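You operate a simulated robot arm through the tools that you are given. There is no shell and no other tool.

You run a simulated robot arm. Do the job below in one go: nothing can be reset, and whatever is moved stays where it is left.

TASK
Measure insert number 3 and sort it by size.
Fine: it stands in the holder of its size; close the caliper after; the other inserts stay. Set down upright: what you pick out.

Only the result counts: the job must be done as asked and must still hold three seconds after the hand-in. Knocking over, shifting, dropping, spilling or breaking anything else fails it.

THE ROBOT
A 6-joint arm with a two-finger parallel gripper, fixed in place. Base frame: the origin is on the floor under the middle of its stand, x ahead of it, y to its left, z up; the work surface is at about z = 750. Units: mm, rad, N and s.
With the tool pointing down near the work surface it reaches from about 440 to 860 mm from the base axis. Its first joint turns from -2.007 to 2.007 rad. Payload 4.2 kg.
The tool frame sits at the grasp point between the pads (the TCP): z along the fingers, y along the line on which they close. The tips reach 23 mm beyond it. The gripper opens to 94 mm. The fingers are 38 mm wide and 10 mm thick; the gripper's body (54 by 96 mm) begins 39 mm behind the TCP.
Orientation is that of the tool frame in the base frame, as a unit quaternion [w, x, y, z]. With the fingers straight down and closing along the base's y, the tool's x points along the base's -x, its y along +y and its z along -z.

THE INTERFACE
- The arm moves only by the tool move_arm. Its arguments are lists of equal length, an entry for each row: "xyz": the shift along the base's x, y, z in mm, a list of three; "delta_rot": the turn, a rotation vector about the base's x, y, z in rad, a list of three; "grip": the finger opening in mm, from 0 to 94. In form: {"xyz": [[x, y, z], ...], "delta_rot": [[rx, ry, rz], ...], "grip": [grip, ...]}. A call has 1 to 20 rows; each row shifts and turns the commanded pose from where the row before left it. Rows are played at 5 a second. More than 50 mm and 0.15 rad between two rows, or a gripper value outside its range, and nothing of the call is played. Where a pose cannot be reached the arm comes as near as it can. A force on the tool above 50 N (or 10 N above the force at the start of the call, whichever is more), or a blocked arm, ends the call early, and 0.2 s more pass. Each finger travels about 108 mm/s and halts on what it meets, pressing with about 21 N; the grip force reading is that of the motor and also rises with nothing between the fingers. The clock runs only during rows and for 0.2 s after the last one: add rows that do not move to give the fingers time. It gives the time, the measured TCP pose, the force on the tool (base axes), the opening and the grip force at its end, in the units of the frame above (readings bear some noise), with the torque about the TCP (base axes, N m) and any sound that the robot's microphone picked up, and new pictures: "views" is both (left out), scene, wrist or none.
- Cameras (640 x 400 px; columns grow to the right, rows downward): "scene" is fixed at [218.6, -501.1, 1470.5]; the picture's right is [0.81, -0.59, 0.00], its down [-0.33, -0.45, -0.83] and it looks along [0.49, 0.67, -0.55] (base axes); focal length 311 px, centre (320, 200). "wrist" rides on the gripper at [86, 16, -75] in the tool frame; the picture's right is [-0.18, 0.98, 0.00], its down [-0.58, -0.11, -0.81] and it looks along [-0.79, -0.15, 0.59] (tool axes); focal length 243 px, centre (320, 200). There is no depth. A picture from a camera that has moved, and an enlarged one, comes with that camera's place and axes in the base frame and with its lens.
- move_column(by): slides the trunk up (or, below 0, down) by that many mm; the arm rides with it, the base frame stays. It gives what a move gives, with no picture.
- inspect(camera, box): a new picture of the part [left, top, right, bottom] of that camera's present view, enlarged. No time passes.
- sign_off(): hands the job in; it is judged then, once.

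Places have to be worked out from the pictures, the camera data and where the tool is seen. Open the gripper and draw the arm clear of the work before you hand the job in, unless the task says otherwise.

The tools are called after ">>>" as a command line: name --argument value ..., lists and objects as JSON in quotes. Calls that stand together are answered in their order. move_arm: Moves the arm, as the interface text tells. Its arguments: {"type":"object","properties":{"xyz":{"type":"array","items":{"type":"array","items":{"type":"number"}}},"delta_rot":{"type":"array","items":{"type":"array","items":{"type":"number"}}},"grip":{"type":"array","items":{"type":"number"}},"views":{"type":"string","enum":["both","scene","wrist","none"]}},"required":["xyz","delta_rot","grip"]} The other tools are called the same way: move_column (by) moves the trunk up or down; inspect (camera, box) takes an enlarged picture of a part of a camera's view; sign_off () hands the job in.

At the start:

```text
time_s: 0.0
position: [536.1, 276.1, 995.9]
tool_rot: [0.0, 0.0, 1.0, 0.0]
wrist_force: [-0.2, 0.2, 0.5]
ft_torque: [0.0, 0.02, 0.01]
grip_width: 94.0
gripper_force: 0.1
trunk travel left (down, up): [-725.0, 265.0]
```

scene: 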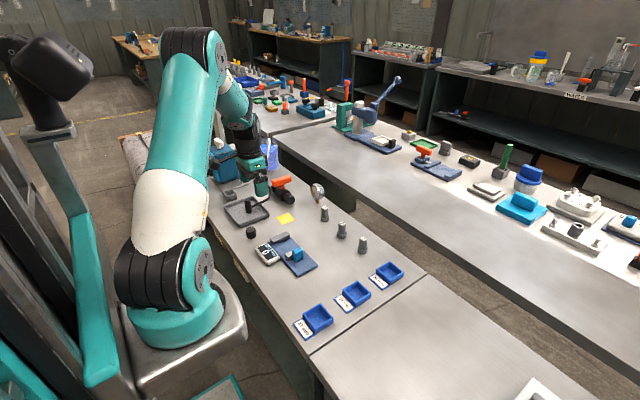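
wrist: 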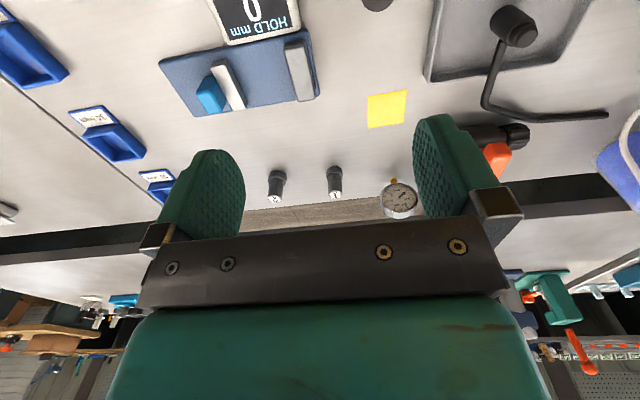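

I'll start by looking closely at the caliper, the inserts and the holders in the two present views.

>>> inspect --camera "scene" --box '[230, 170, 430, 295]'

>>> inspect --camera "scene" --box '[280, 255, 420, 343]'

>>> inspect --camera "wrist" --box '[140, 0, 420, 220]'

>>> inspect --camera "wrist" --box '[0, 0, 200, 220]'

```text
3.20 times, centred on (330, 232) of scene
camera zoom: at [218.6, -501.1, 1470.5], right [0.81, -0.59, 0.0], down [-0.33, -0.45, -0.83], along [0.49, 0.67, -0.55], focal length 996 px, centre (288, 96)
```

zoom: 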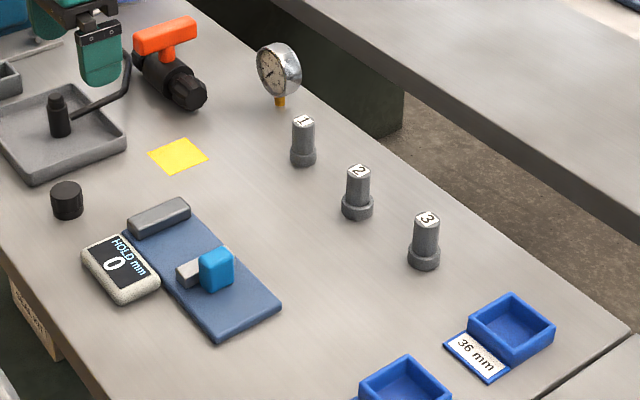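

```text
4.55 times, centred on (350, 299) of scene
camera zoom: at [218.6, -501.1, 1470.5], right [0.81, -0.59, 0.0], down [-0.33, -0.45, -0.83], along [0.49, 0.67, -0.55], focal length 1415 px, centre (184, -250)
```

zoom: 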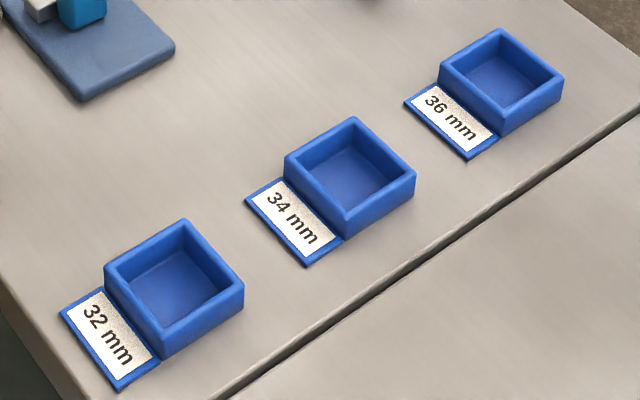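

```text
1.82 times, centred on (280, 110) of wrist
camera zoom: at [448.9, 293.1, 1070.7], right [0.18, 0.98, 0.0], down [0.58, -0.11, 0.81], along [0.79, -0.15, -0.59], focal length 441 px, centre (393, 364)
```

zoom: 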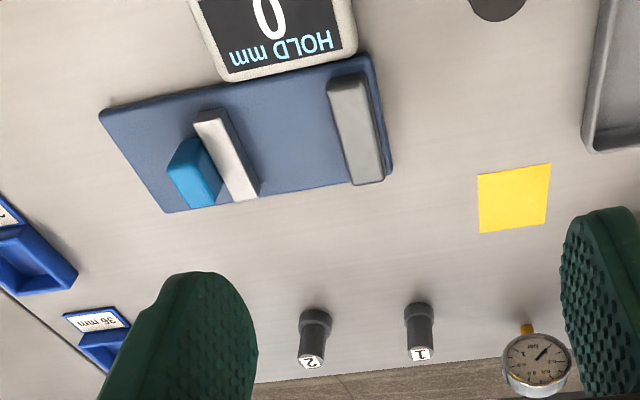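

```text
1.82 times, centred on (100, 110) of wrist
camera zoom: at [448.9, 293.1, 1070.7], right [0.18, 0.98, 0.0], down [0.58, -0.11, 0.81], along [0.79, -0.15, -0.59], focal length 441 px, centre (720, 364)
```

zoom: 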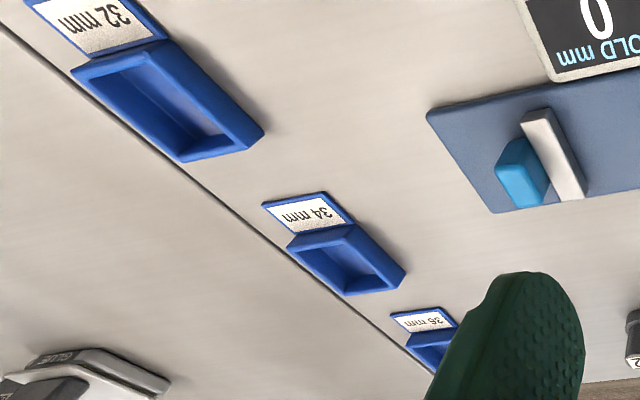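

The caliper is a blue plate at about (595, 160), running along y. It has a fixed jaw at its +y end, a white slider with a blue thumb block, and a display on the -x side. The inserts stand near x≈790, with number 3 at y≈42, and the holders are at y≈-78. I'll move over the caliper for a closer look.

>>> move_arm --xyz '[[-2, -36, -24], [-2, -36, -24], [-1, -37, -24], [-1, -37, -24]]' --delta_rot '[[0, 0, 0], [0, 0, 0], [0, 0, 0], [0, 0, 0]]' --grip '[94, 94, 94, 94]' --views "both"

```text
time_s: 1.0
position: [528.0, 131.8, 901.2]
tool_rot: [0.0, 0.0, 1.0, 0.0]
wrist_force: [-0.7, -0.2, 0.2]
ft_torque: [0.01, -0.02, 0.03]
grip_width: 93.9
gripper_force: 0.1
trunk travel left (down, up): [-725.0, 265.0]
camera wrist: at [441.1, 148.7, 976.2], right [0.18, 0.98, 0.0], down [0.58, -0.11, 0.81], along [0.79, -0.15, -0.59], focal length 243 px, centre (320, 200)
```

scene: 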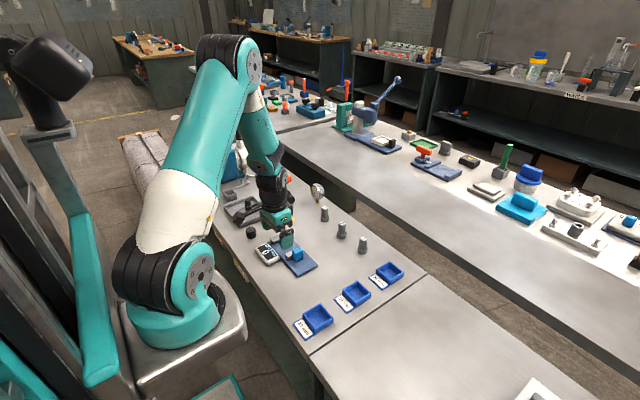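
wrist: 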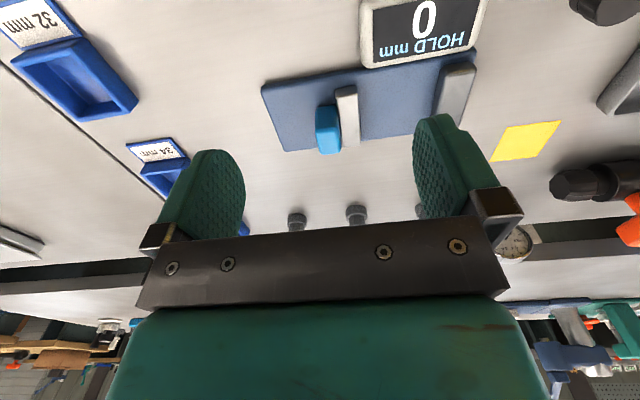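

>>> inspect --camera "wrist" --box '[240, 0, 500, 170]'

>>> inspect --camera "scene" --box '[240, 220, 340, 285]'

```text
2.35 times, centred on (370, 85) of wrist
camera zoom: at [441.1, 148.7, 976.2], right [0.18, 0.98, 0.0], down [0.58, -0.11, 0.81], along [0.79, -0.15, -0.59], focal length 571 px, centre (202, 471)
```

zoom: 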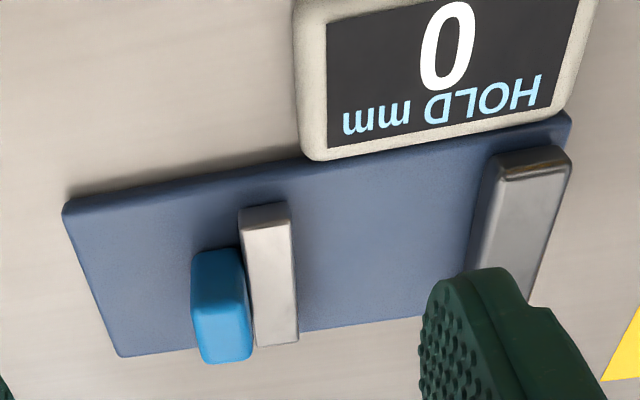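

```text
6.15 times, centred on (290, 252) of scene
camera zoom: at [218.6, -501.1, 1470.5], right [0.81, -0.59, 0.0], down [-0.33, -0.45, -0.83], along [0.49, 0.67, -0.55], focal length 1916 px, centre (505, -123)
```

zoom: 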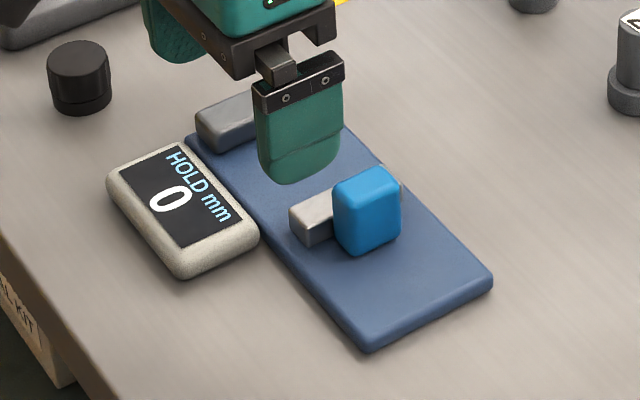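

The plate spans x 550–628, y 74–258 and is aligned with the base axes. The slider's inner face is at y≈160 and the gap to the fixed jaw is about 70 mm. The fingers are clear of everything at this height, so I'll move across to hover behind insert 3 and locate it exactly.

>>> move_arm --xyz '[[35, -14, -4], [35, -14, -4], [35, -14, -4], [35, -14, -4], [36, -13, -3], [36, -13, -2]]' --delta_rot '[[0, 0, 0], [0, 0, 0], [0, 0, 0], [0, 0, 0], [0, 0, 0], [0, 0, 0]]' --grip '[94, 94, 94, 94, 94, 94]' --views "both"

```text
time_s: 2.4
position: [741.2, 47.9, 881.3]
tool_rot: [-0.001, 0.0, 1.0, 0.0]
wrist_force: [-0.5, -0.7, 0.3]
ft_torque: [-0.02, 0.02, -0.02]
grip_width: 94.1
gripper_force: 0.1
trunk travel left (down, up): [-725.0, 265.0]
camera wrist: at [654.9, 64.9, 955.7], right [0.18, 0.98, 0.0], down [0.58, -0.11, 0.81], along [0.79, -0.15, -0.59], focal length 243 px, centre (320, 200)
```

scene: 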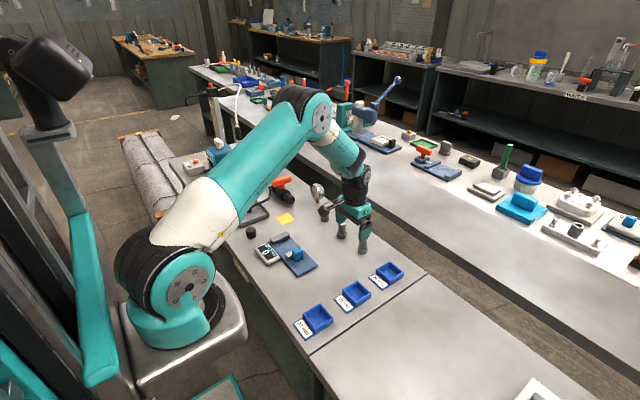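
wrist: 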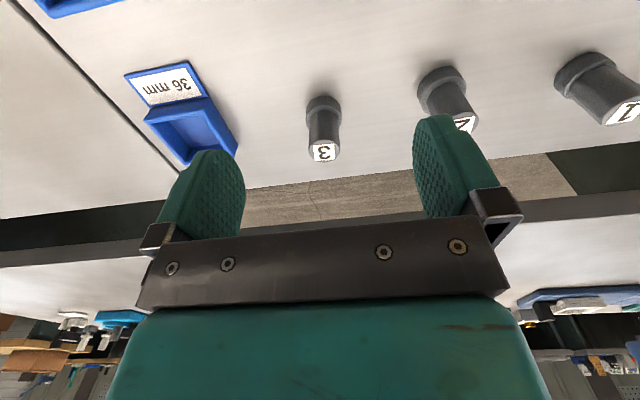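

>>> inspect --camera "wrist" --box '[270, 80, 374, 145]'

>>> inspect --camera "scene" --box '[240, 220, 340, 285]'

>>> inspect --camera "scene" --box '[310, 190, 390, 265]'

```text
6.15 times, centred on (322, 112) of wrist
camera zoom: at [654.9, 64.9, 955.7], right [0.18, 0.98, 0.0], down [0.58, -0.11, 0.81], along [0.79, -0.15, -0.59], focal length 1493 px, centre (308, 738)
```

zoom: 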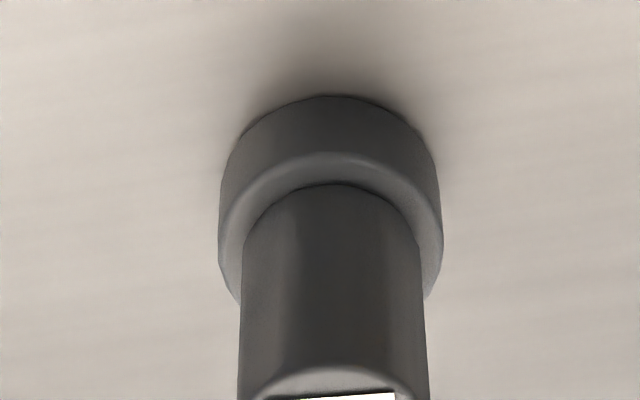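

```text
6.15 times, centred on (290, 252) of scene
camera zoom: at [218.6, -501.1, 1470.5], right [0.81, -0.59, 0.0], down [-0.33, -0.45, -0.83], along [0.49, 0.67, -0.55], focal length 1916 px, centre (505, -123)
```

zoom: 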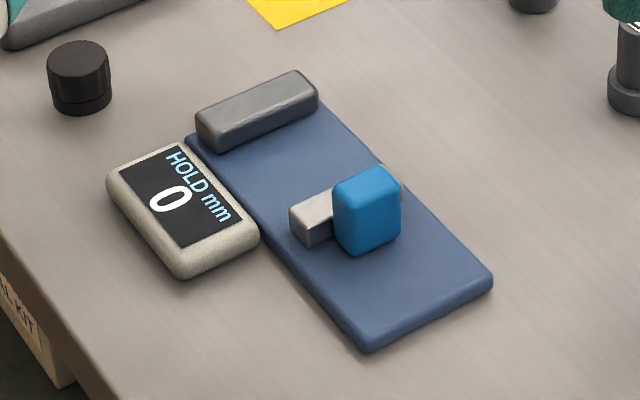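

```text
5.33 times, centred on (350, 228) of scene
camera zoom: at [218.6, -501.1, 1470.5], right [0.81, -0.59, 0.0], down [-0.33, -0.45, -0.83], along [0.49, 0.67, -0.55], focal length 1660 px, centre (160, 53)
```

zoom: 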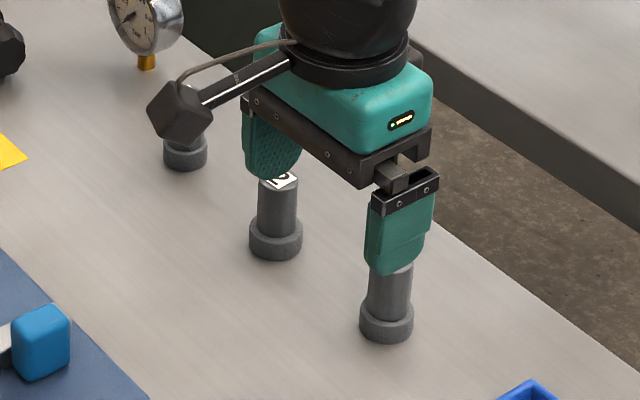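

Insert 3 stands at about (793, 43.5), with a flange about 34 mm across and 15 mm high, a stem about 26 mm across, and its top near z≈802. I'll move above it with the fingers part open to check alignment before going down.

>>> move_arm --xyz '[[26, -2, 0], [26, -2, 0], [0, 0, -25], [0, 0, 0]]' --delta_rot '[[0, 0, 0], [0, 0, 0], [0, 0, 0], [0, 0, 0]]' --grip '[80, 70, 60, 60]' --views "both"

```text
time_s: 3.4
position: [795.4, 44.3, 853.9]
tool_rot: [0.0, 0.001, 1.0, 0.001]
wrist_force: [-0.3, -0.3, -0.2]
ft_torque: [0.01, -0.02, -0.01]
grip_width: 59.9
gripper_force: 0.1
trunk travel left (down, up): [-725.0, 265.0]
camera wrist: at [708.5, 61.0, 928.4], right [0.18, 0.98, 0.0], down [0.58, -0.11, 0.81], along [0.79, -0.15, -0.59], focal length 243 px, centre (320, 200)
```

scene: 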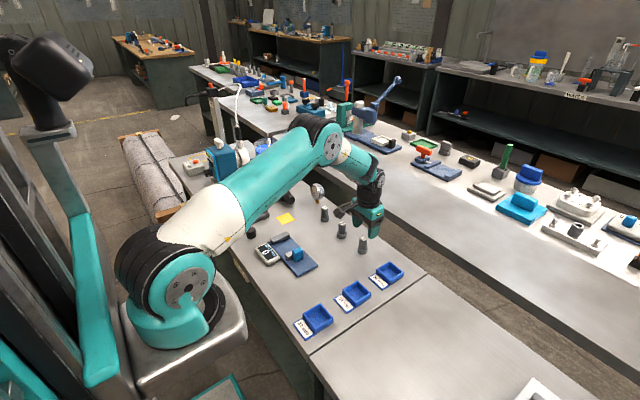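
wrist: 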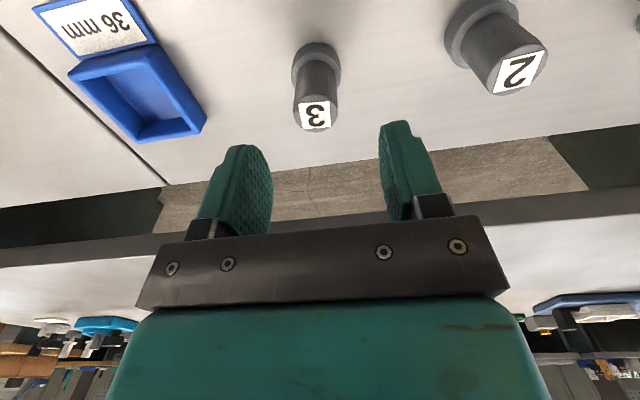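

>>> inspect --camera "wrist" --box '[250, 30, 410, 150]'

>>> inspect --camera "wrist" --box '[20, 0, 240, 150]'

>>> inspect --camera "scene" --box '[330, 190, 410, 265]'

```text
3.33 times, centred on (330, 90) of wrist
camera zoom: at [708.5, 61.0, 928.4], right [0.18, 0.98, 0.0], down [0.58, -0.11, 0.81], along [0.79, -0.15, -0.59], focal length 809 px, centre (287, 567)
```

zoom: 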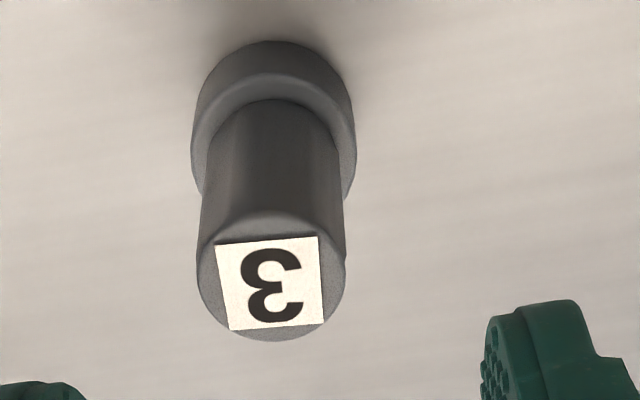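

```text
2.67 times, centred on (130, 75) of wrist
camera zoom: at [708.5, 61.0, 928.4], right [0.18, 0.98, 0.0], down [0.58, -0.11, 0.81], along [0.79, -0.15, -0.59], focal length 647 px, centre (827, 533)
```

zoom: 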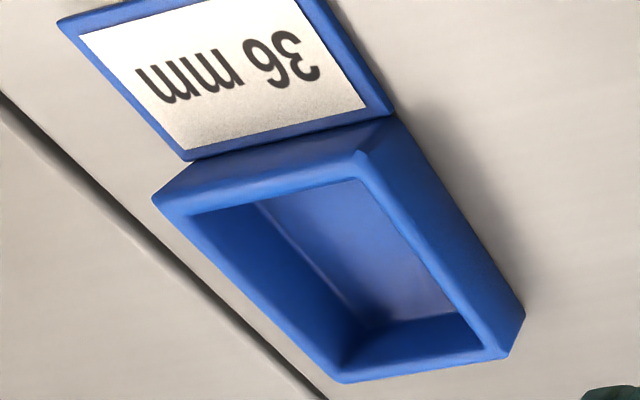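

```text
5.33 times, centred on (370, 228) of scene
camera zoom: at [218.6, -501.1, 1470.5], right [0.81, -0.59, 0.0], down [-0.33, -0.45, -0.83], along [0.49, 0.67, -0.55], focal length 1660 px, centre (53, 53)
```

zoom: 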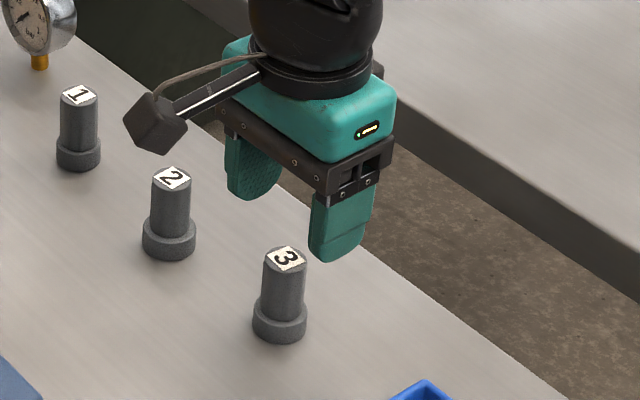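

In tool terms the insert axis lies about 1.5–2 mm to -x and -y of the TCP, at about (792, 42), with its top at z≈803. I'll correct for that and go down to TCP z≈798, which puts the tips about 25 mm above the insert's foot and clear of the flange. Then I'll close on the stem.

>>> move_arm --xyz '[[-1.8, -1.9, -16], [0, 0, -20], [0, 0, -20], [0, 0, 0]]' --delta_rot '[[0, 0, 0], [0, 0, 0], [0, 0, 0], [0, 0, 0]]' --grip '[60, 60, 60, 60]' --views "both"

```text
time_s: 4.4
position: [792.7, 43.1, 798.2]
tool_rot: [0.0, -0.001, 1.0, 0.0]
wrist_force: [0.4, 0.1, 0.7]
ft_torque: [0.01, -0.03, 0.0]
grip_width: 60.1
gripper_force: 0.1
trunk travel left (down, up): [-725.0, 265.0]
camera wrist: at [706.5, 59.3, 873.1], right [0.18, 0.98, 0.0], down [0.58, -0.11, 0.81], along [0.79, -0.15, -0.59], focal length 243 px, centre (320, 200)
```

scene: 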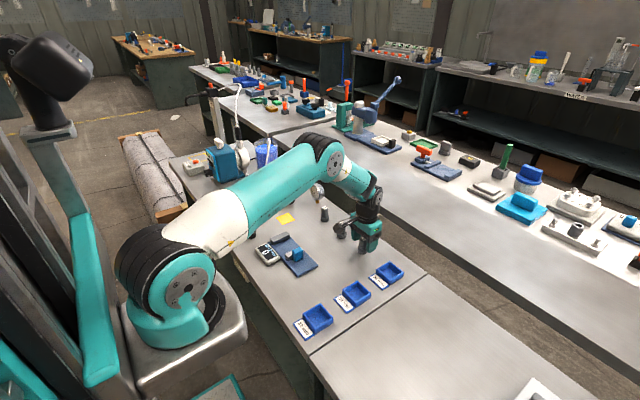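
wrist: 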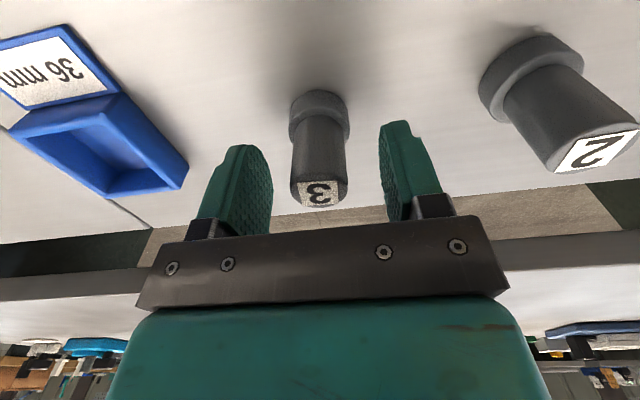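

The stem sits centred between the pads, so I'll close on it and give the fingers time.

>>> move_arm --xyz '[[0, 0, 0], [0, 0, 0], [0, 0, 0], [0, 0, 0]]' --delta_rot '[[0, 0, 0], [0, 0, 0], [0, 0, 0], [0, 0, 0]]' --grip '[40, 22, 20, 20]' --views "wrist"

```text
time_s: 5.4
position: [794.0, 42.8, 798.6]
tool_rot: [0.0, 0.0, 1.0, 0.0]
wrist_force: [-0.1, -0.8, 0.4]
ft_torque: [0.0, -0.03, 0.0]
grip_width: 24.6
gripper_force: 21.2
trunk travel left (down, up): [-725.0, 265.0]
camera wrist: at [706.5, 59.3, 873.3], right [0.18, 0.98, 0.0], down [0.58, -0.11, 0.81], along [0.79, -0.15, -0.59], focal length 243 px, centre (320, 200)
```

wrist: 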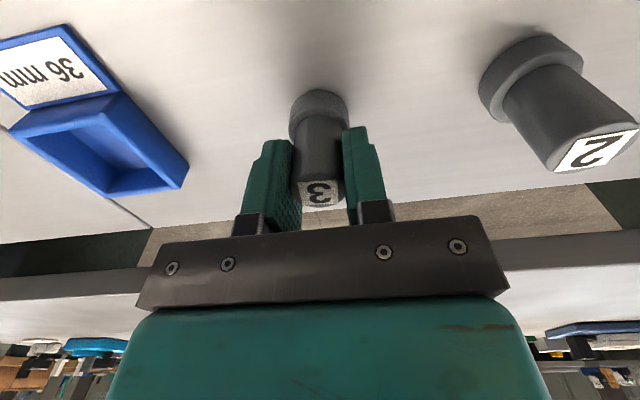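

The fingers are stopped at 24.6 mm with 21 N on the stem. I'll lift straight up, then carry the insert back to a spot where the caliper's jaws can be seen beside the fingers.

>>> move_arm --xyz '[[0, 0, 10], [0, 0, 36], [0, 0, 36], [-40, 11, 0], [-40, 11, 0], [-40, 11, 0], [-40, 11, 0], [-40, 11, 0], [-40, 11, 0], [-42, 12, 0], [0, 0, 0]]' --delta_rot '[[0, 0, 0], [0, 0, 0], [0, 0, 0], [0, 0, 0], [0, 0, 0], [0, 0, 0], [0, 0, 0], [0, 0, 0], [0, 0, 0], [0, 0, 0], [0, 0, 0]]' --grip '[20, 20, 20, 20, 20, 20, 20, 20, 20, 20, 20]' --views "both"

```text
time_s: 7.8
position: [512.8, 118.3, 878.6]
tool_rot: [0.0, -0.001, 1.0, 0.0]
wrist_force: [0.4, -0.2, -0.3]
ft_torque: [0.0, 0.0, 0.02]
grip_width: 24.7
gripper_force: 21.1
trunk travel left (down, up): [-725.0, 265.0]
camera wrist: at [424.4, 135.4, 954.3], right [0.18, 0.98, 0.0], down [0.58, -0.11, 0.81], along [0.79, -0.15, -0.59], focal length 243 px, centre (320, 200)
```

scene: 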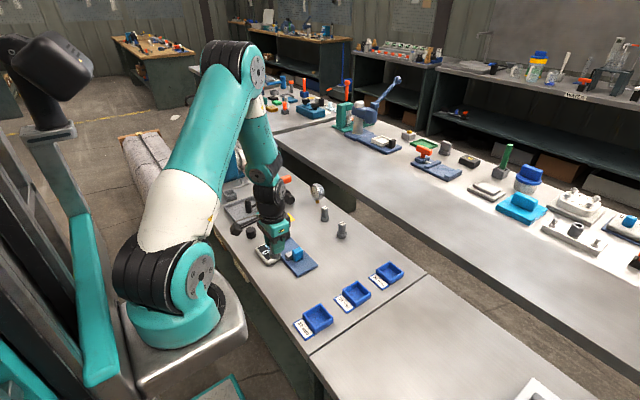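
wrist: 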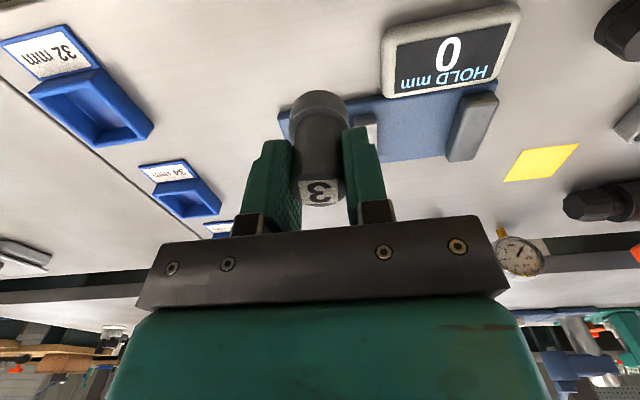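

>>> inspect --camera "wrist" --box '[340, 60, 520, 172]'

>>> inspect --camera "scene" --box '[240, 220, 340, 285]'

```text
3.56 times, centred on (430, 116) of wrist
camera zoom: at [424.4, 135.4, 954.3], right [0.18, 0.98, 0.0], down [0.58, -0.11, 0.81], along [0.79, -0.15, -0.59], focal length 863 px, centre (-71, 499)
```

zoom: 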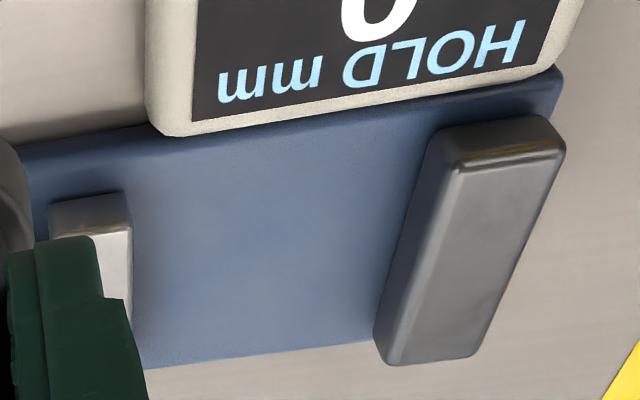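

```text
6.15 times, centred on (290, 252) of scene
camera zoom: at [218.6, -501.1, 1470.5], right [0.81, -0.59, 0.0], down [-0.33, -0.45, -0.83], along [0.49, 0.67, -0.55], focal length 1916 px, centre (505, -123)
```

zoom: 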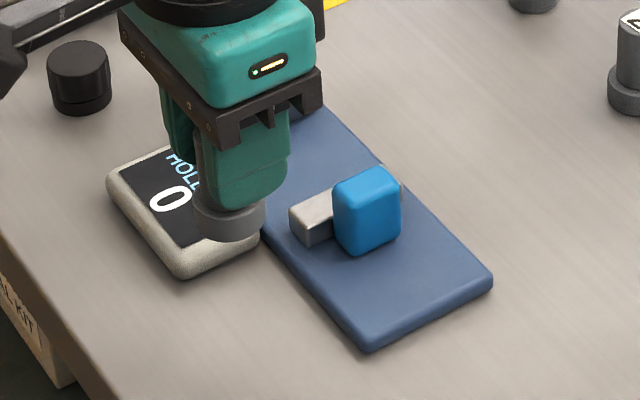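

From this view the fixed jaw's inner face is at y≈235.5, the slider's inner face at y≈162, and the jaws stand about 16 mm high on a plate at z≈760. I'll carry the insert over the gap to about (592, 212) and stop just above jaw height to check.

>>> move_arm --xyz '[[27, 31, 0], [27, 31, 0], [27.7, 29.8, 0], [0, 0, -20], [0, 0, -20], [0, 0, 0], [0, 0, 0]]' --delta_rot '[[0, 0, 0], [0, 0, 0], [0, 0, 0], [0, 0, 0], [0, 0, 0], [0, 0, 0], [0, 0, 0]]' --grip '[20, 20, 20, 20, 20, 20, 20]' --views "both"

```text
time_s: 9.4
position: [590.4, 213.5, 840.5]
tool_rot: [0.0, 0.001, 1.0, -0.001]
wrist_force: [-0.1, 0.6, -0.5]
ft_torque: [0.01, -0.02, -0.01]
grip_width: 24.8
gripper_force: 20.8
trunk travel left (down, up): [-725.0, 265.0]
camera wrist: at [504.2, 229.8, 915.9], right [0.18, 0.98, 0.0], down [0.58, -0.11, 0.81], along [0.79, -0.15, -0.59], focal length 243 px, centre (320, 200)
```

scene: 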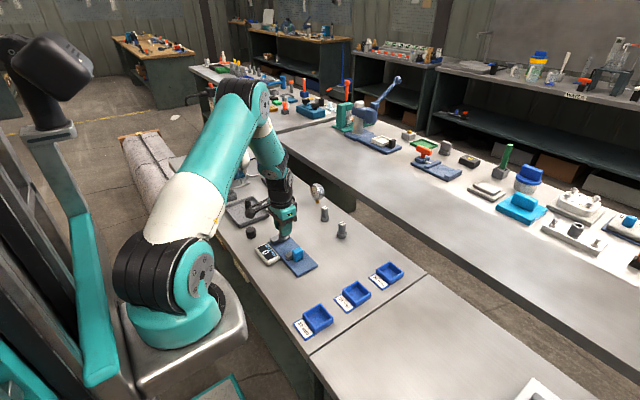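
wrist: 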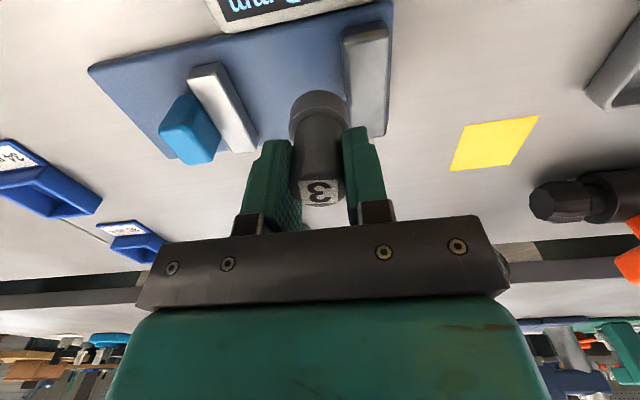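

>>> inspect --camera "wrist" --box '[150, 10, 410, 170]'

>>> inspect --camera "scene" --box '[240, 220, 340, 285]'

```text
2.46 times, centred on (280, 90) of wrist
camera zoom: at [504.2, 229.8, 915.9], right [0.18, 0.98, 0.0], down [0.58, -0.11, 0.81], along [0.79, -0.15, -0.59], focal length 597 px, centre (418, 471)
```

zoom: 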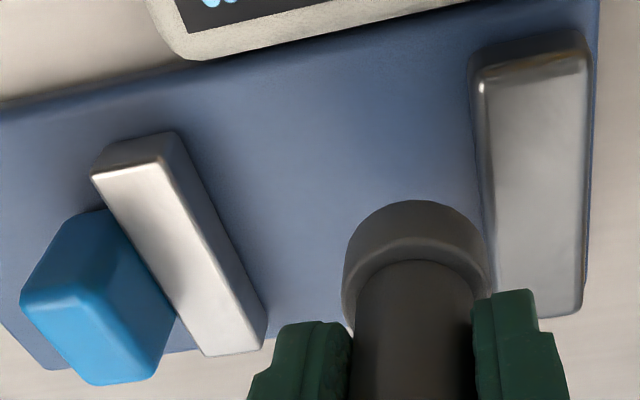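

```text
6.15 times, centred on (290, 252) of scene
camera zoom: at [218.6, -501.1, 1470.5], right [0.81, -0.59, 0.0], down [-0.33, -0.45, -0.83], along [0.49, 0.67, -0.55], focal length 1916 px, centre (505, -123)
```

zoom: 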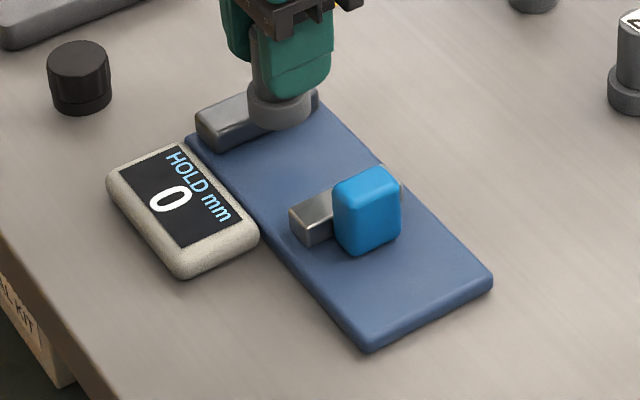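

In the camera frame the fixed jaw face is only 18–19 mm in +y from the insert axis, which is tighter than I want. I'll shift 6 mm to -y first, then go down to just above the plate.

>>> move_arm --xyz '[[0, -6, 0], [0, 0, -14], [0, 0, -13], [0, 0, 0], [0, 0, 0]]' --delta_rot '[[0, 0, 0], [0, 0, 0], [0, 0, 0], [0, 0, 0], [0, 0, 0]]' --grip '[20, 20, 20, 20, 20]' --views "both"

```text
time_s: 10.6
position: [591.5, 206.3, 812.9]
tool_rot: [-0.001, 0.0, 1.0, 0.0]
wrist_force: [-0.3, 0.2, -0.8]
ft_torque: [-0.04, -0.02, 0.04]
grip_width: 25.1
gripper_force: 21.1
trunk travel left (down, up): [-725.0, 265.0]
camera wrist: at [504.3, 222.5, 887.9], right [0.18, 0.98, 0.0], down [0.58, -0.11, 0.81], along [0.79, -0.15, -0.59], focal length 243 px, centre (320, 200)
```

scene: 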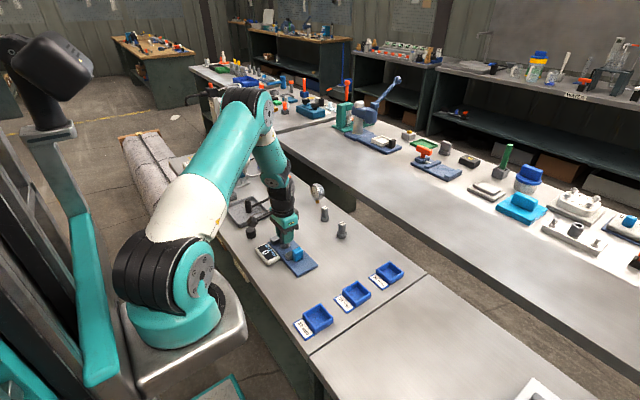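
wrist: 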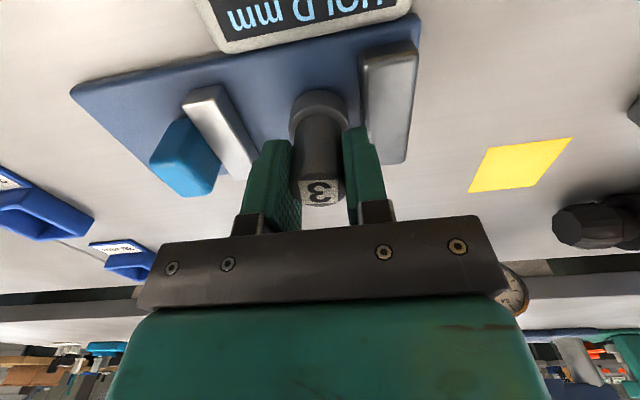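

>>> inspect --camera "wrist" --box '[240, 40, 420, 170]'

>>> inspect --camera "scene" --box '[250, 220, 330, 272]'

```text
3.08 times, centred on (330, 105) of wrist
camera zoom: at [504.3, 222.5, 887.9], right [0.18, 0.98, 0.0], down [0.58, -0.11, 0.81], along [0.79, -0.15, -0.59], focal length 746 px, centre (289, 492)
```

zoom: 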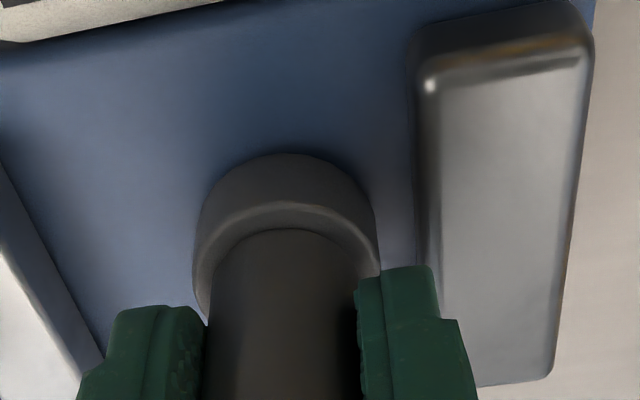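

```text
7.69 times, centred on (290, 246) of scene
camera zoom: at [218.6, -501.1, 1470.5], right [0.81, -0.59, 0.0], down [-0.33, -0.45, -0.83], along [0.49, 0.67, -0.55], focal length 2394 px, centre (551, -154)
```

zoom: 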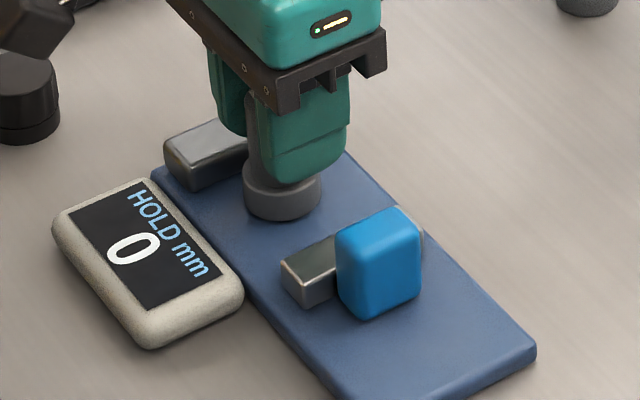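

The insert hangs cleanly in the gap, about 8 mm from the fixed jaw and a few millimetres above the plate. I'll step down 1 mm at a time and watch the vertical force.

>>> move_arm --xyz '[[0, 0, -1], [0, 0, -1], [0, 0, -1], [0, 0, 0]]' --delta_rot '[[0, 0, 0], [0, 0, 0], [0, 0, 0], [0, 0, 0]]' --grip '[20, 20, 20, 20]' --views "wrist"

```text
time_s: 11.6
position: [591.0, 206.3, 810.6]
tool_rot: [0.001, 0.0, 1.0, 0.0]
wrist_force: [-1.0, -2.2, 9.1]
ft_torque: [-0.05, 0.09, 0.04]
grip_width: 24.8
gripper_force: 20.8
trunk travel left (down, up): [-725.0, 265.0]
camera wrist: at [504.3, 222.9, 885.9], right [0.18, 0.98, 0.0], down [0.58, -0.11, 0.81], along [0.79, -0.15, -0.59], focal length 243 px, centre (320, 200)
```

wrist: 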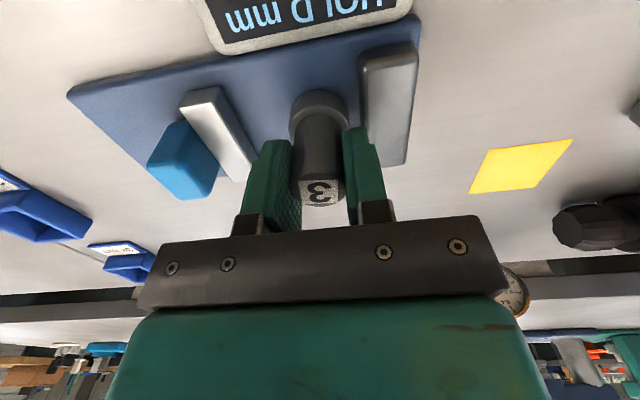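

The vertical force rose to 9 N, so the insert is standing on the plate at z≈762. I'll open the fingers and then rise straight up clear of it.

>>> move_arm --xyz '[[0, 0, 0], [0, 0, 0], [0, 0, 0], [0, 0, 20], [0, 0, 30], [0, 0, 30], [0, 0, 0]]' --delta_rot '[[0, 0, 0], [0, 0, 0], [0, 0, 0], [0, 0, 0], [0, 0, 0], [0, 0, 0], [0, 0, 0]]' --grip '[32, 46, 46, 46, 46, 46, 46]' --views "both"

```text
time_s: 13.2
position: [591.6, 205.6, 892.3]
tool_rot: [0.0, 0.0, 1.0, 0.0]
wrist_force: [-0.3, -0.9, 0.8]
ft_torque: [0.0, 0.01, 0.0]
grip_width: 46.1
gripper_force: 0.1
trunk travel left (down, up): [-725.0, 265.0]
camera wrist: at [505.7, 222.4, 966.8], right [0.18, 0.98, 0.0], down [0.58, -0.11, 0.81], along [0.79, -0.15, -0.59], focal length 243 px, centre (320, 200)
```

scene: 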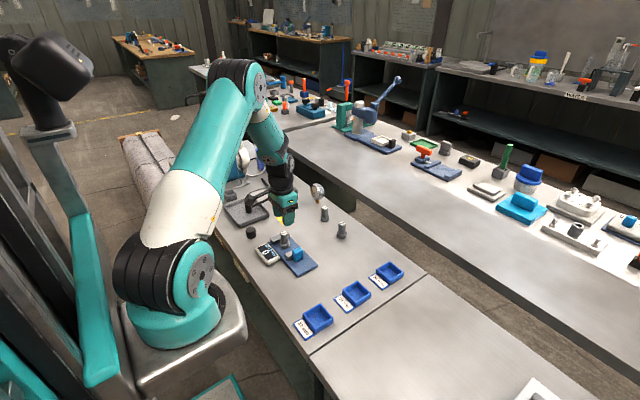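
wrist: 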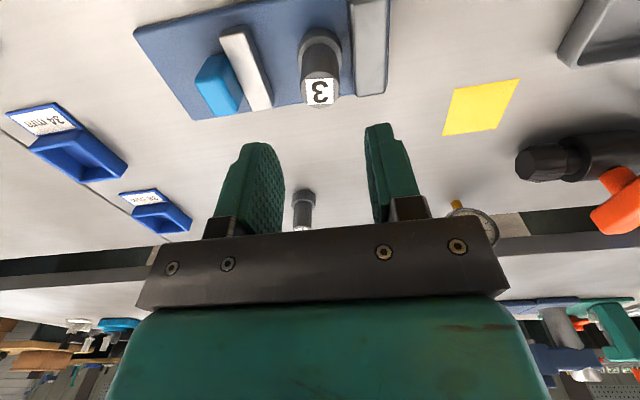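

>>> inspect --camera "wrist" --box '[170, 0, 410, 130]'

>>> inspect --camera "scene" --box '[250, 220, 330, 272]'

```text
2.67 times, centred on (290, 65) of wrist
camera zoom: at [505.7, 222.4, 966.8], right [0.18, 0.98, 0.0], down [0.58, -0.11, 0.81], along [0.79, -0.15, -0.59], focal length 647 px, centre (400, 560)
```

zoom: 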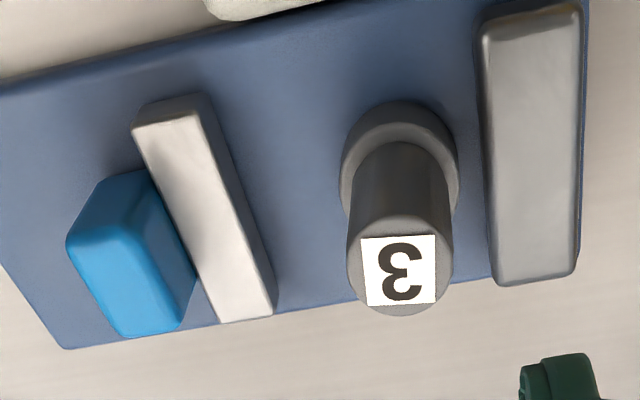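

```text
7.69 times, centred on (290, 246) of scene
camera zoom: at [218.6, -501.1, 1470.5], right [0.81, -0.59, 0.0], down [-0.33, -0.45, -0.83], along [0.49, 0.67, -0.55], focal length 2394 px, centre (551, -154)
```

zoom: 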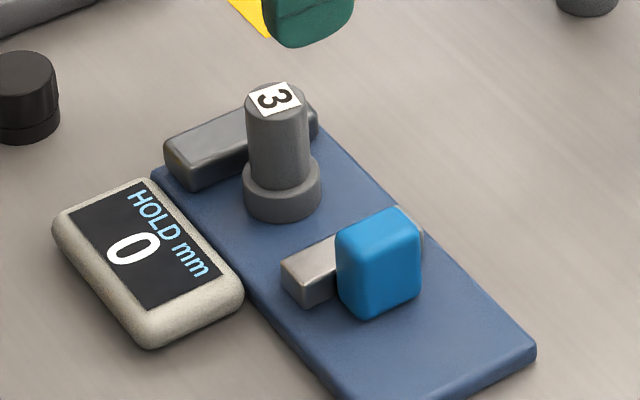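

The insert stands upright on the plate, and the fixed jaw is a few millimetres beyond its flange. Combining both views, the blue thumb block is about 28 × 20 mm, centred near (591, 130), with its top at z≈798, well above the slider jaw top at about 778. I'll go over it and down with the fingers straddling it along y, tips staying above the jaw.

>>> move_arm --xyz '[[0, -38, 0], [-1, -38, 0], [0, 0, -30], [0, 0, -20], [0, 0, -10], [0, 0, 0], [0, 0, 0]]' --delta_rot '[[0, 0, 0], [0, 0, 0], [0, 0, 0], [0, 0, 0], [0, 0, 0], [0, 0, 0], [0, 0, 0]]' --grip '[50, 50, 50, 50, 50, 50, 50]' --views "both"

```text
time_s: 14.8
position: [591.9, 132.1, 830.0]
tool_rot: [0.0, 0.0, 1.0, -0.001]
wrist_force: [-1.3, -0.4, 0.5]
ft_torque: [-0.01, -0.02, -0.02]
grip_width: 49.8
gripper_force: 0.1
trunk travel left (down, up): [-725.0, 265.0]
camera wrist: at [504.2, 147.6, 905.7], right [0.18, 0.98, 0.0], down [0.58, -0.11, 0.81], along [0.79, -0.15, -0.59], focal length 243 px, centre (320, 200)
```

scene: 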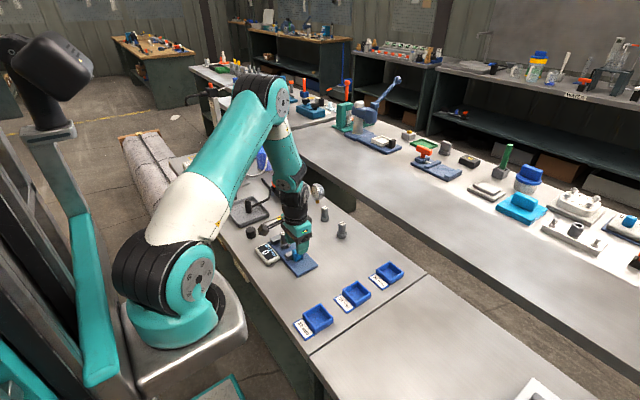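
wrist: 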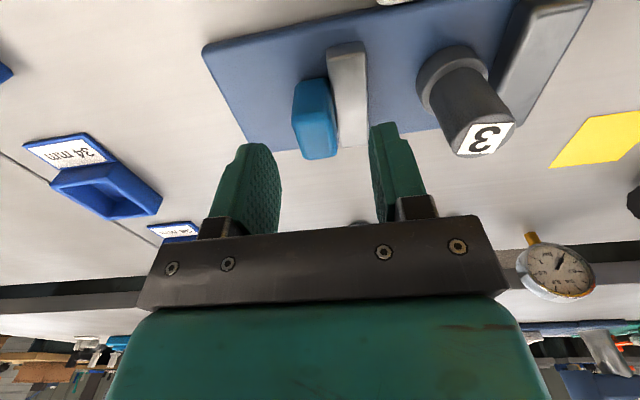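

>>> inspect --camera "wrist" --box '[240, 20, 440, 170]'

>>> inspect --camera "scene" --box '[250, 215, 340, 275]'

```text
2.67 times, centred on (340, 95) of wrist
camera zoom: at [504.2, 147.6, 905.7], right [0.18, 0.98, 0.0], down [0.58, -0.11, 0.81], along [0.79, -0.15, -0.59], focal length 647 px, centre (267, 480)
```

zoom: 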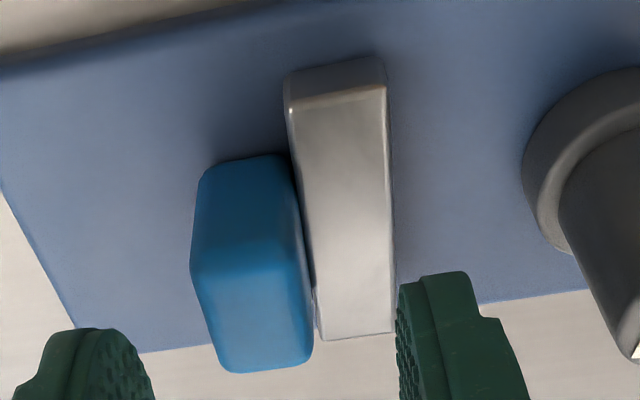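

```text
6.67 times, centred on (295, 245) of scene
camera zoom: at [218.6, -501.1, 1470.5], right [0.81, -0.59, 0.0], down [-0.33, -0.45, -0.83], along [0.49, 0.67, -0.55], focal length 2075 px, centre (487, -100)
```

zoom: 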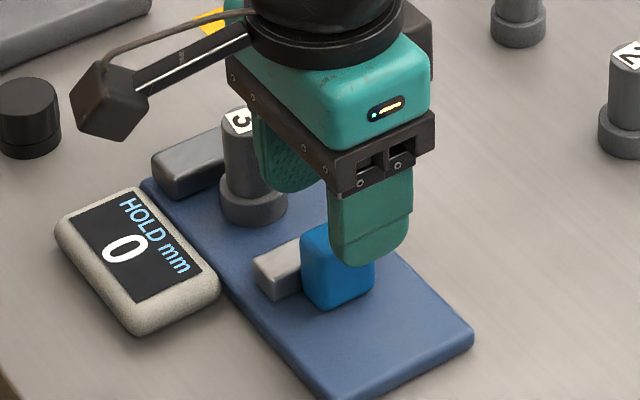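

The block sits about 2 mm to -y of the tool centre. I'll correct that, go down to TCP z≈806 with the tips about 5 mm over the slider jaw, and pinch the block.

>>> move_arm --xyz '[[0, -2, -12], [0, 0, -12], [0, 0, 0], [0, 0, 0], [0, 0, 0], [0, 0, 0]]' --delta_rot '[[0, 0, 0], [0, 0, 0], [0, 0, 0], [0, 0, 0], [0, 0, 0], [0, 0, 0]]' --grip '[50, 50, 50, 30, 16, 16]' --views "both"

```text
time_s: 16.2
position: [590.6, 128.7, 806.5]
tool_rot: [0.001, 0.0, 1.0, -0.001]
wrist_force: [-0.4, 6.3, -3.4]
ft_torque: [0.13, -0.03, -0.15]
grip_width: 21.7
gripper_force: 44.7
trunk travel left (down, up): [-725.0, 265.0]
camera wrist: at [503.5, 145.0, 881.1], right [0.18, 0.98, 0.0], down [0.58, -0.11, 0.81], along [0.79, -0.15, -0.59], focal length 243 px, centre (320, 200)
```

scene: 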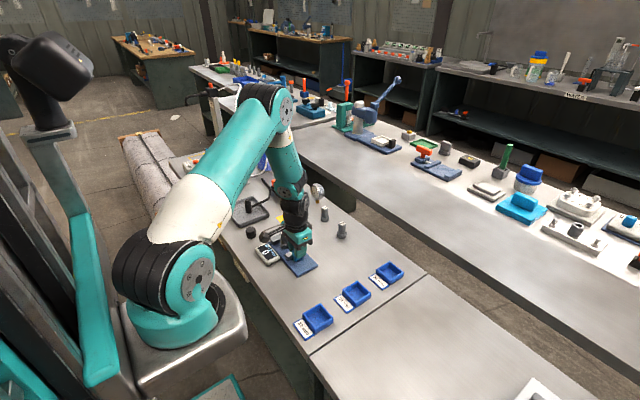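
wrist: 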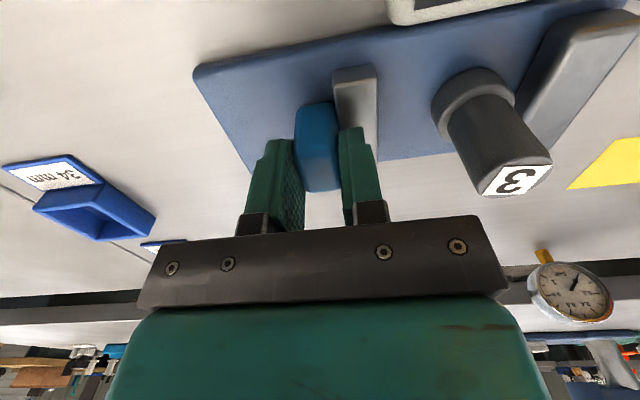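

The block is pinched at 21.7 mm and is stiff to the side. I'll push the slider +y toward the insert in small steps and watch the force and the display.

>>> move_arm --xyz '[[0, 2, 0], [0, 3, 0], [0, 4, 0], [0, 4, 0], [0, 4, 0], [0, 4, 0], [0, 0, 0]]' --delta_rot '[[0, 0, 0], [0, 0, 0], [0, 0, 0], [0, 0, 0], [0, 0, 0], [0, 0, 0], [0, 0, 0]]' --grip '[16, 16, 16, 16, 16, 16, 16]' --views "both"

>>> inspect --camera "scene" --box '[250, 215, 340, 275]'

```text
time_s: 17.8
position: [590.7, 150.5, 805.9]
tool_rot: [0.001, 0.001, 1.0, 0.0]
wrist_force: [-6.9, 0.1, 30.5]
ft_torque: [-0.05, 0.82, -0.13]
grip_width: 21.7
gripper_force: 44.6
trunk travel left (down, up): [-725.0, 265.0]
camera wrist: at [503.4, 166.6, 880.9], right [0.18, 0.98, 0.0], down [0.58, -0.11, 0.81], along [0.79, -0.15, -0.59], focal length 243 px, centre (320, 200)
```

scene: 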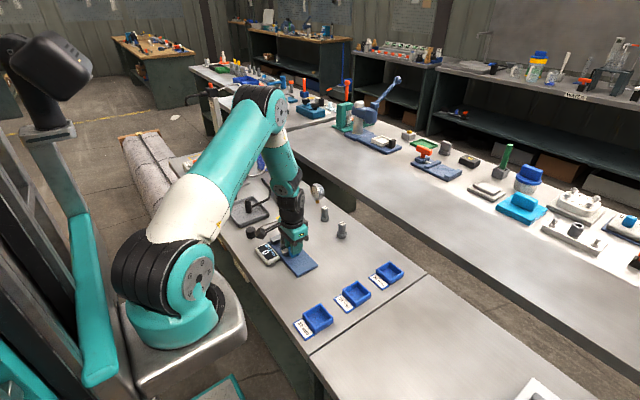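
wrist: 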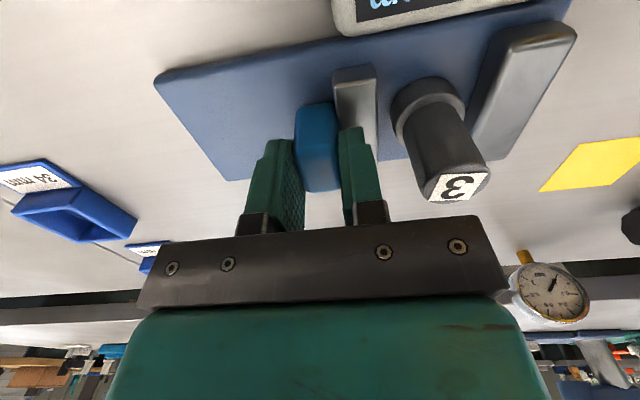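

```text
6.67 times, centred on (295, 245) of scene
camera zoom: at [218.6, -501.1, 1470.5], right [0.81, -0.59, 0.0], down [-0.33, -0.45, -0.83], along [0.49, 0.67, -0.55], focal length 2075 px, centre (487, -100)
```

zoom: 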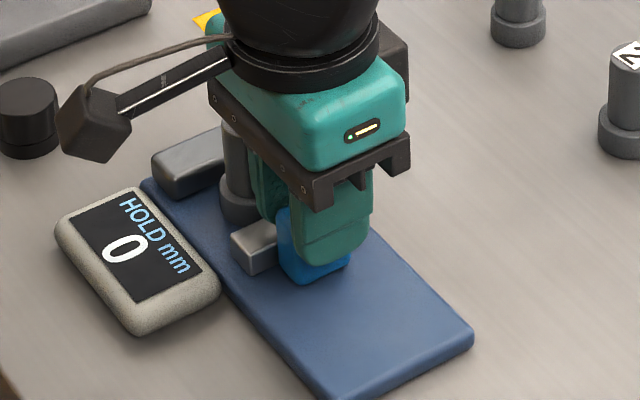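

The slider moved 21 mm with the tool and the display is still 0. A 30 N vertical force has built up through the rigid pinch, so I'll open the fingers slightly to a loose straddle to relieve it and re-check.

>>> move_arm --xyz '[[0, 0, 0], [0, 0, 0], [0, 0, 0]]' --delta_rot '[[0, 0, 0], [0, 0, 0], [0, 0, 0]]' --grip '[26, 26, 26]' --views "both"

>>> inspect --camera "wrist" --box '[240, 40, 520, 215]'

```text
time_s: 18.6
position: [591.7, 149.6, 804.3]
tool_rot: [0.0, 0.0, 1.0, 0.0]
wrist_force: [-0.6, 0.0, 0.2]
ft_torque: [-0.03, -0.02, -0.02]
grip_width: 25.8
gripper_force: 0.0
trunk travel left (down, up): [-725.0, 265.0]
camera wrist: at [504.0, 166.1, 879.5], right [0.18, 0.98, 0.0], down [0.58, -0.11, 0.81], along [0.79, -0.15, -0.59], focal length 243 px, centre (320, 200)
```

scene: 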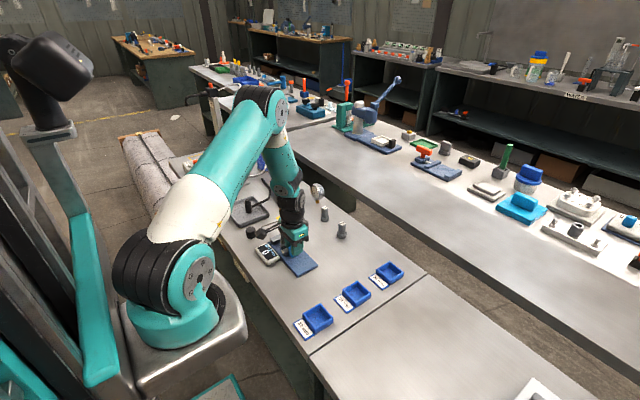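
wrist: 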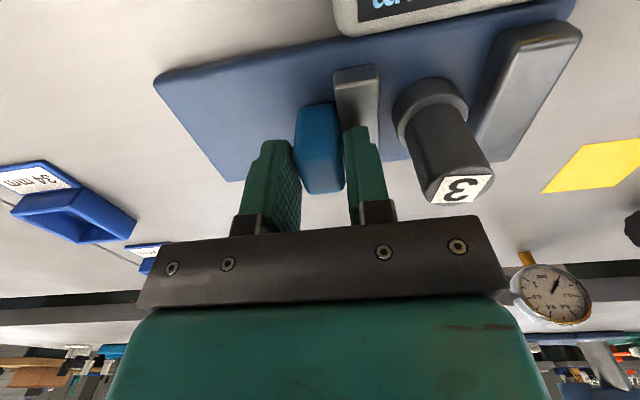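

```text
2.29 times, centred on (380, 128) of wrist
camera zoom: at [504.0, 166.1, 879.5], right [0.18, 0.98, 0.0], down [0.58, -0.11, 0.81], along [0.79, -0.15, -0.59], focal length 555 px, centre (183, 366)
```

zoom: 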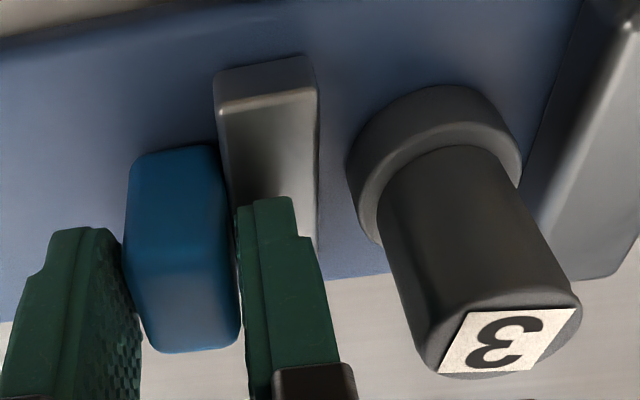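

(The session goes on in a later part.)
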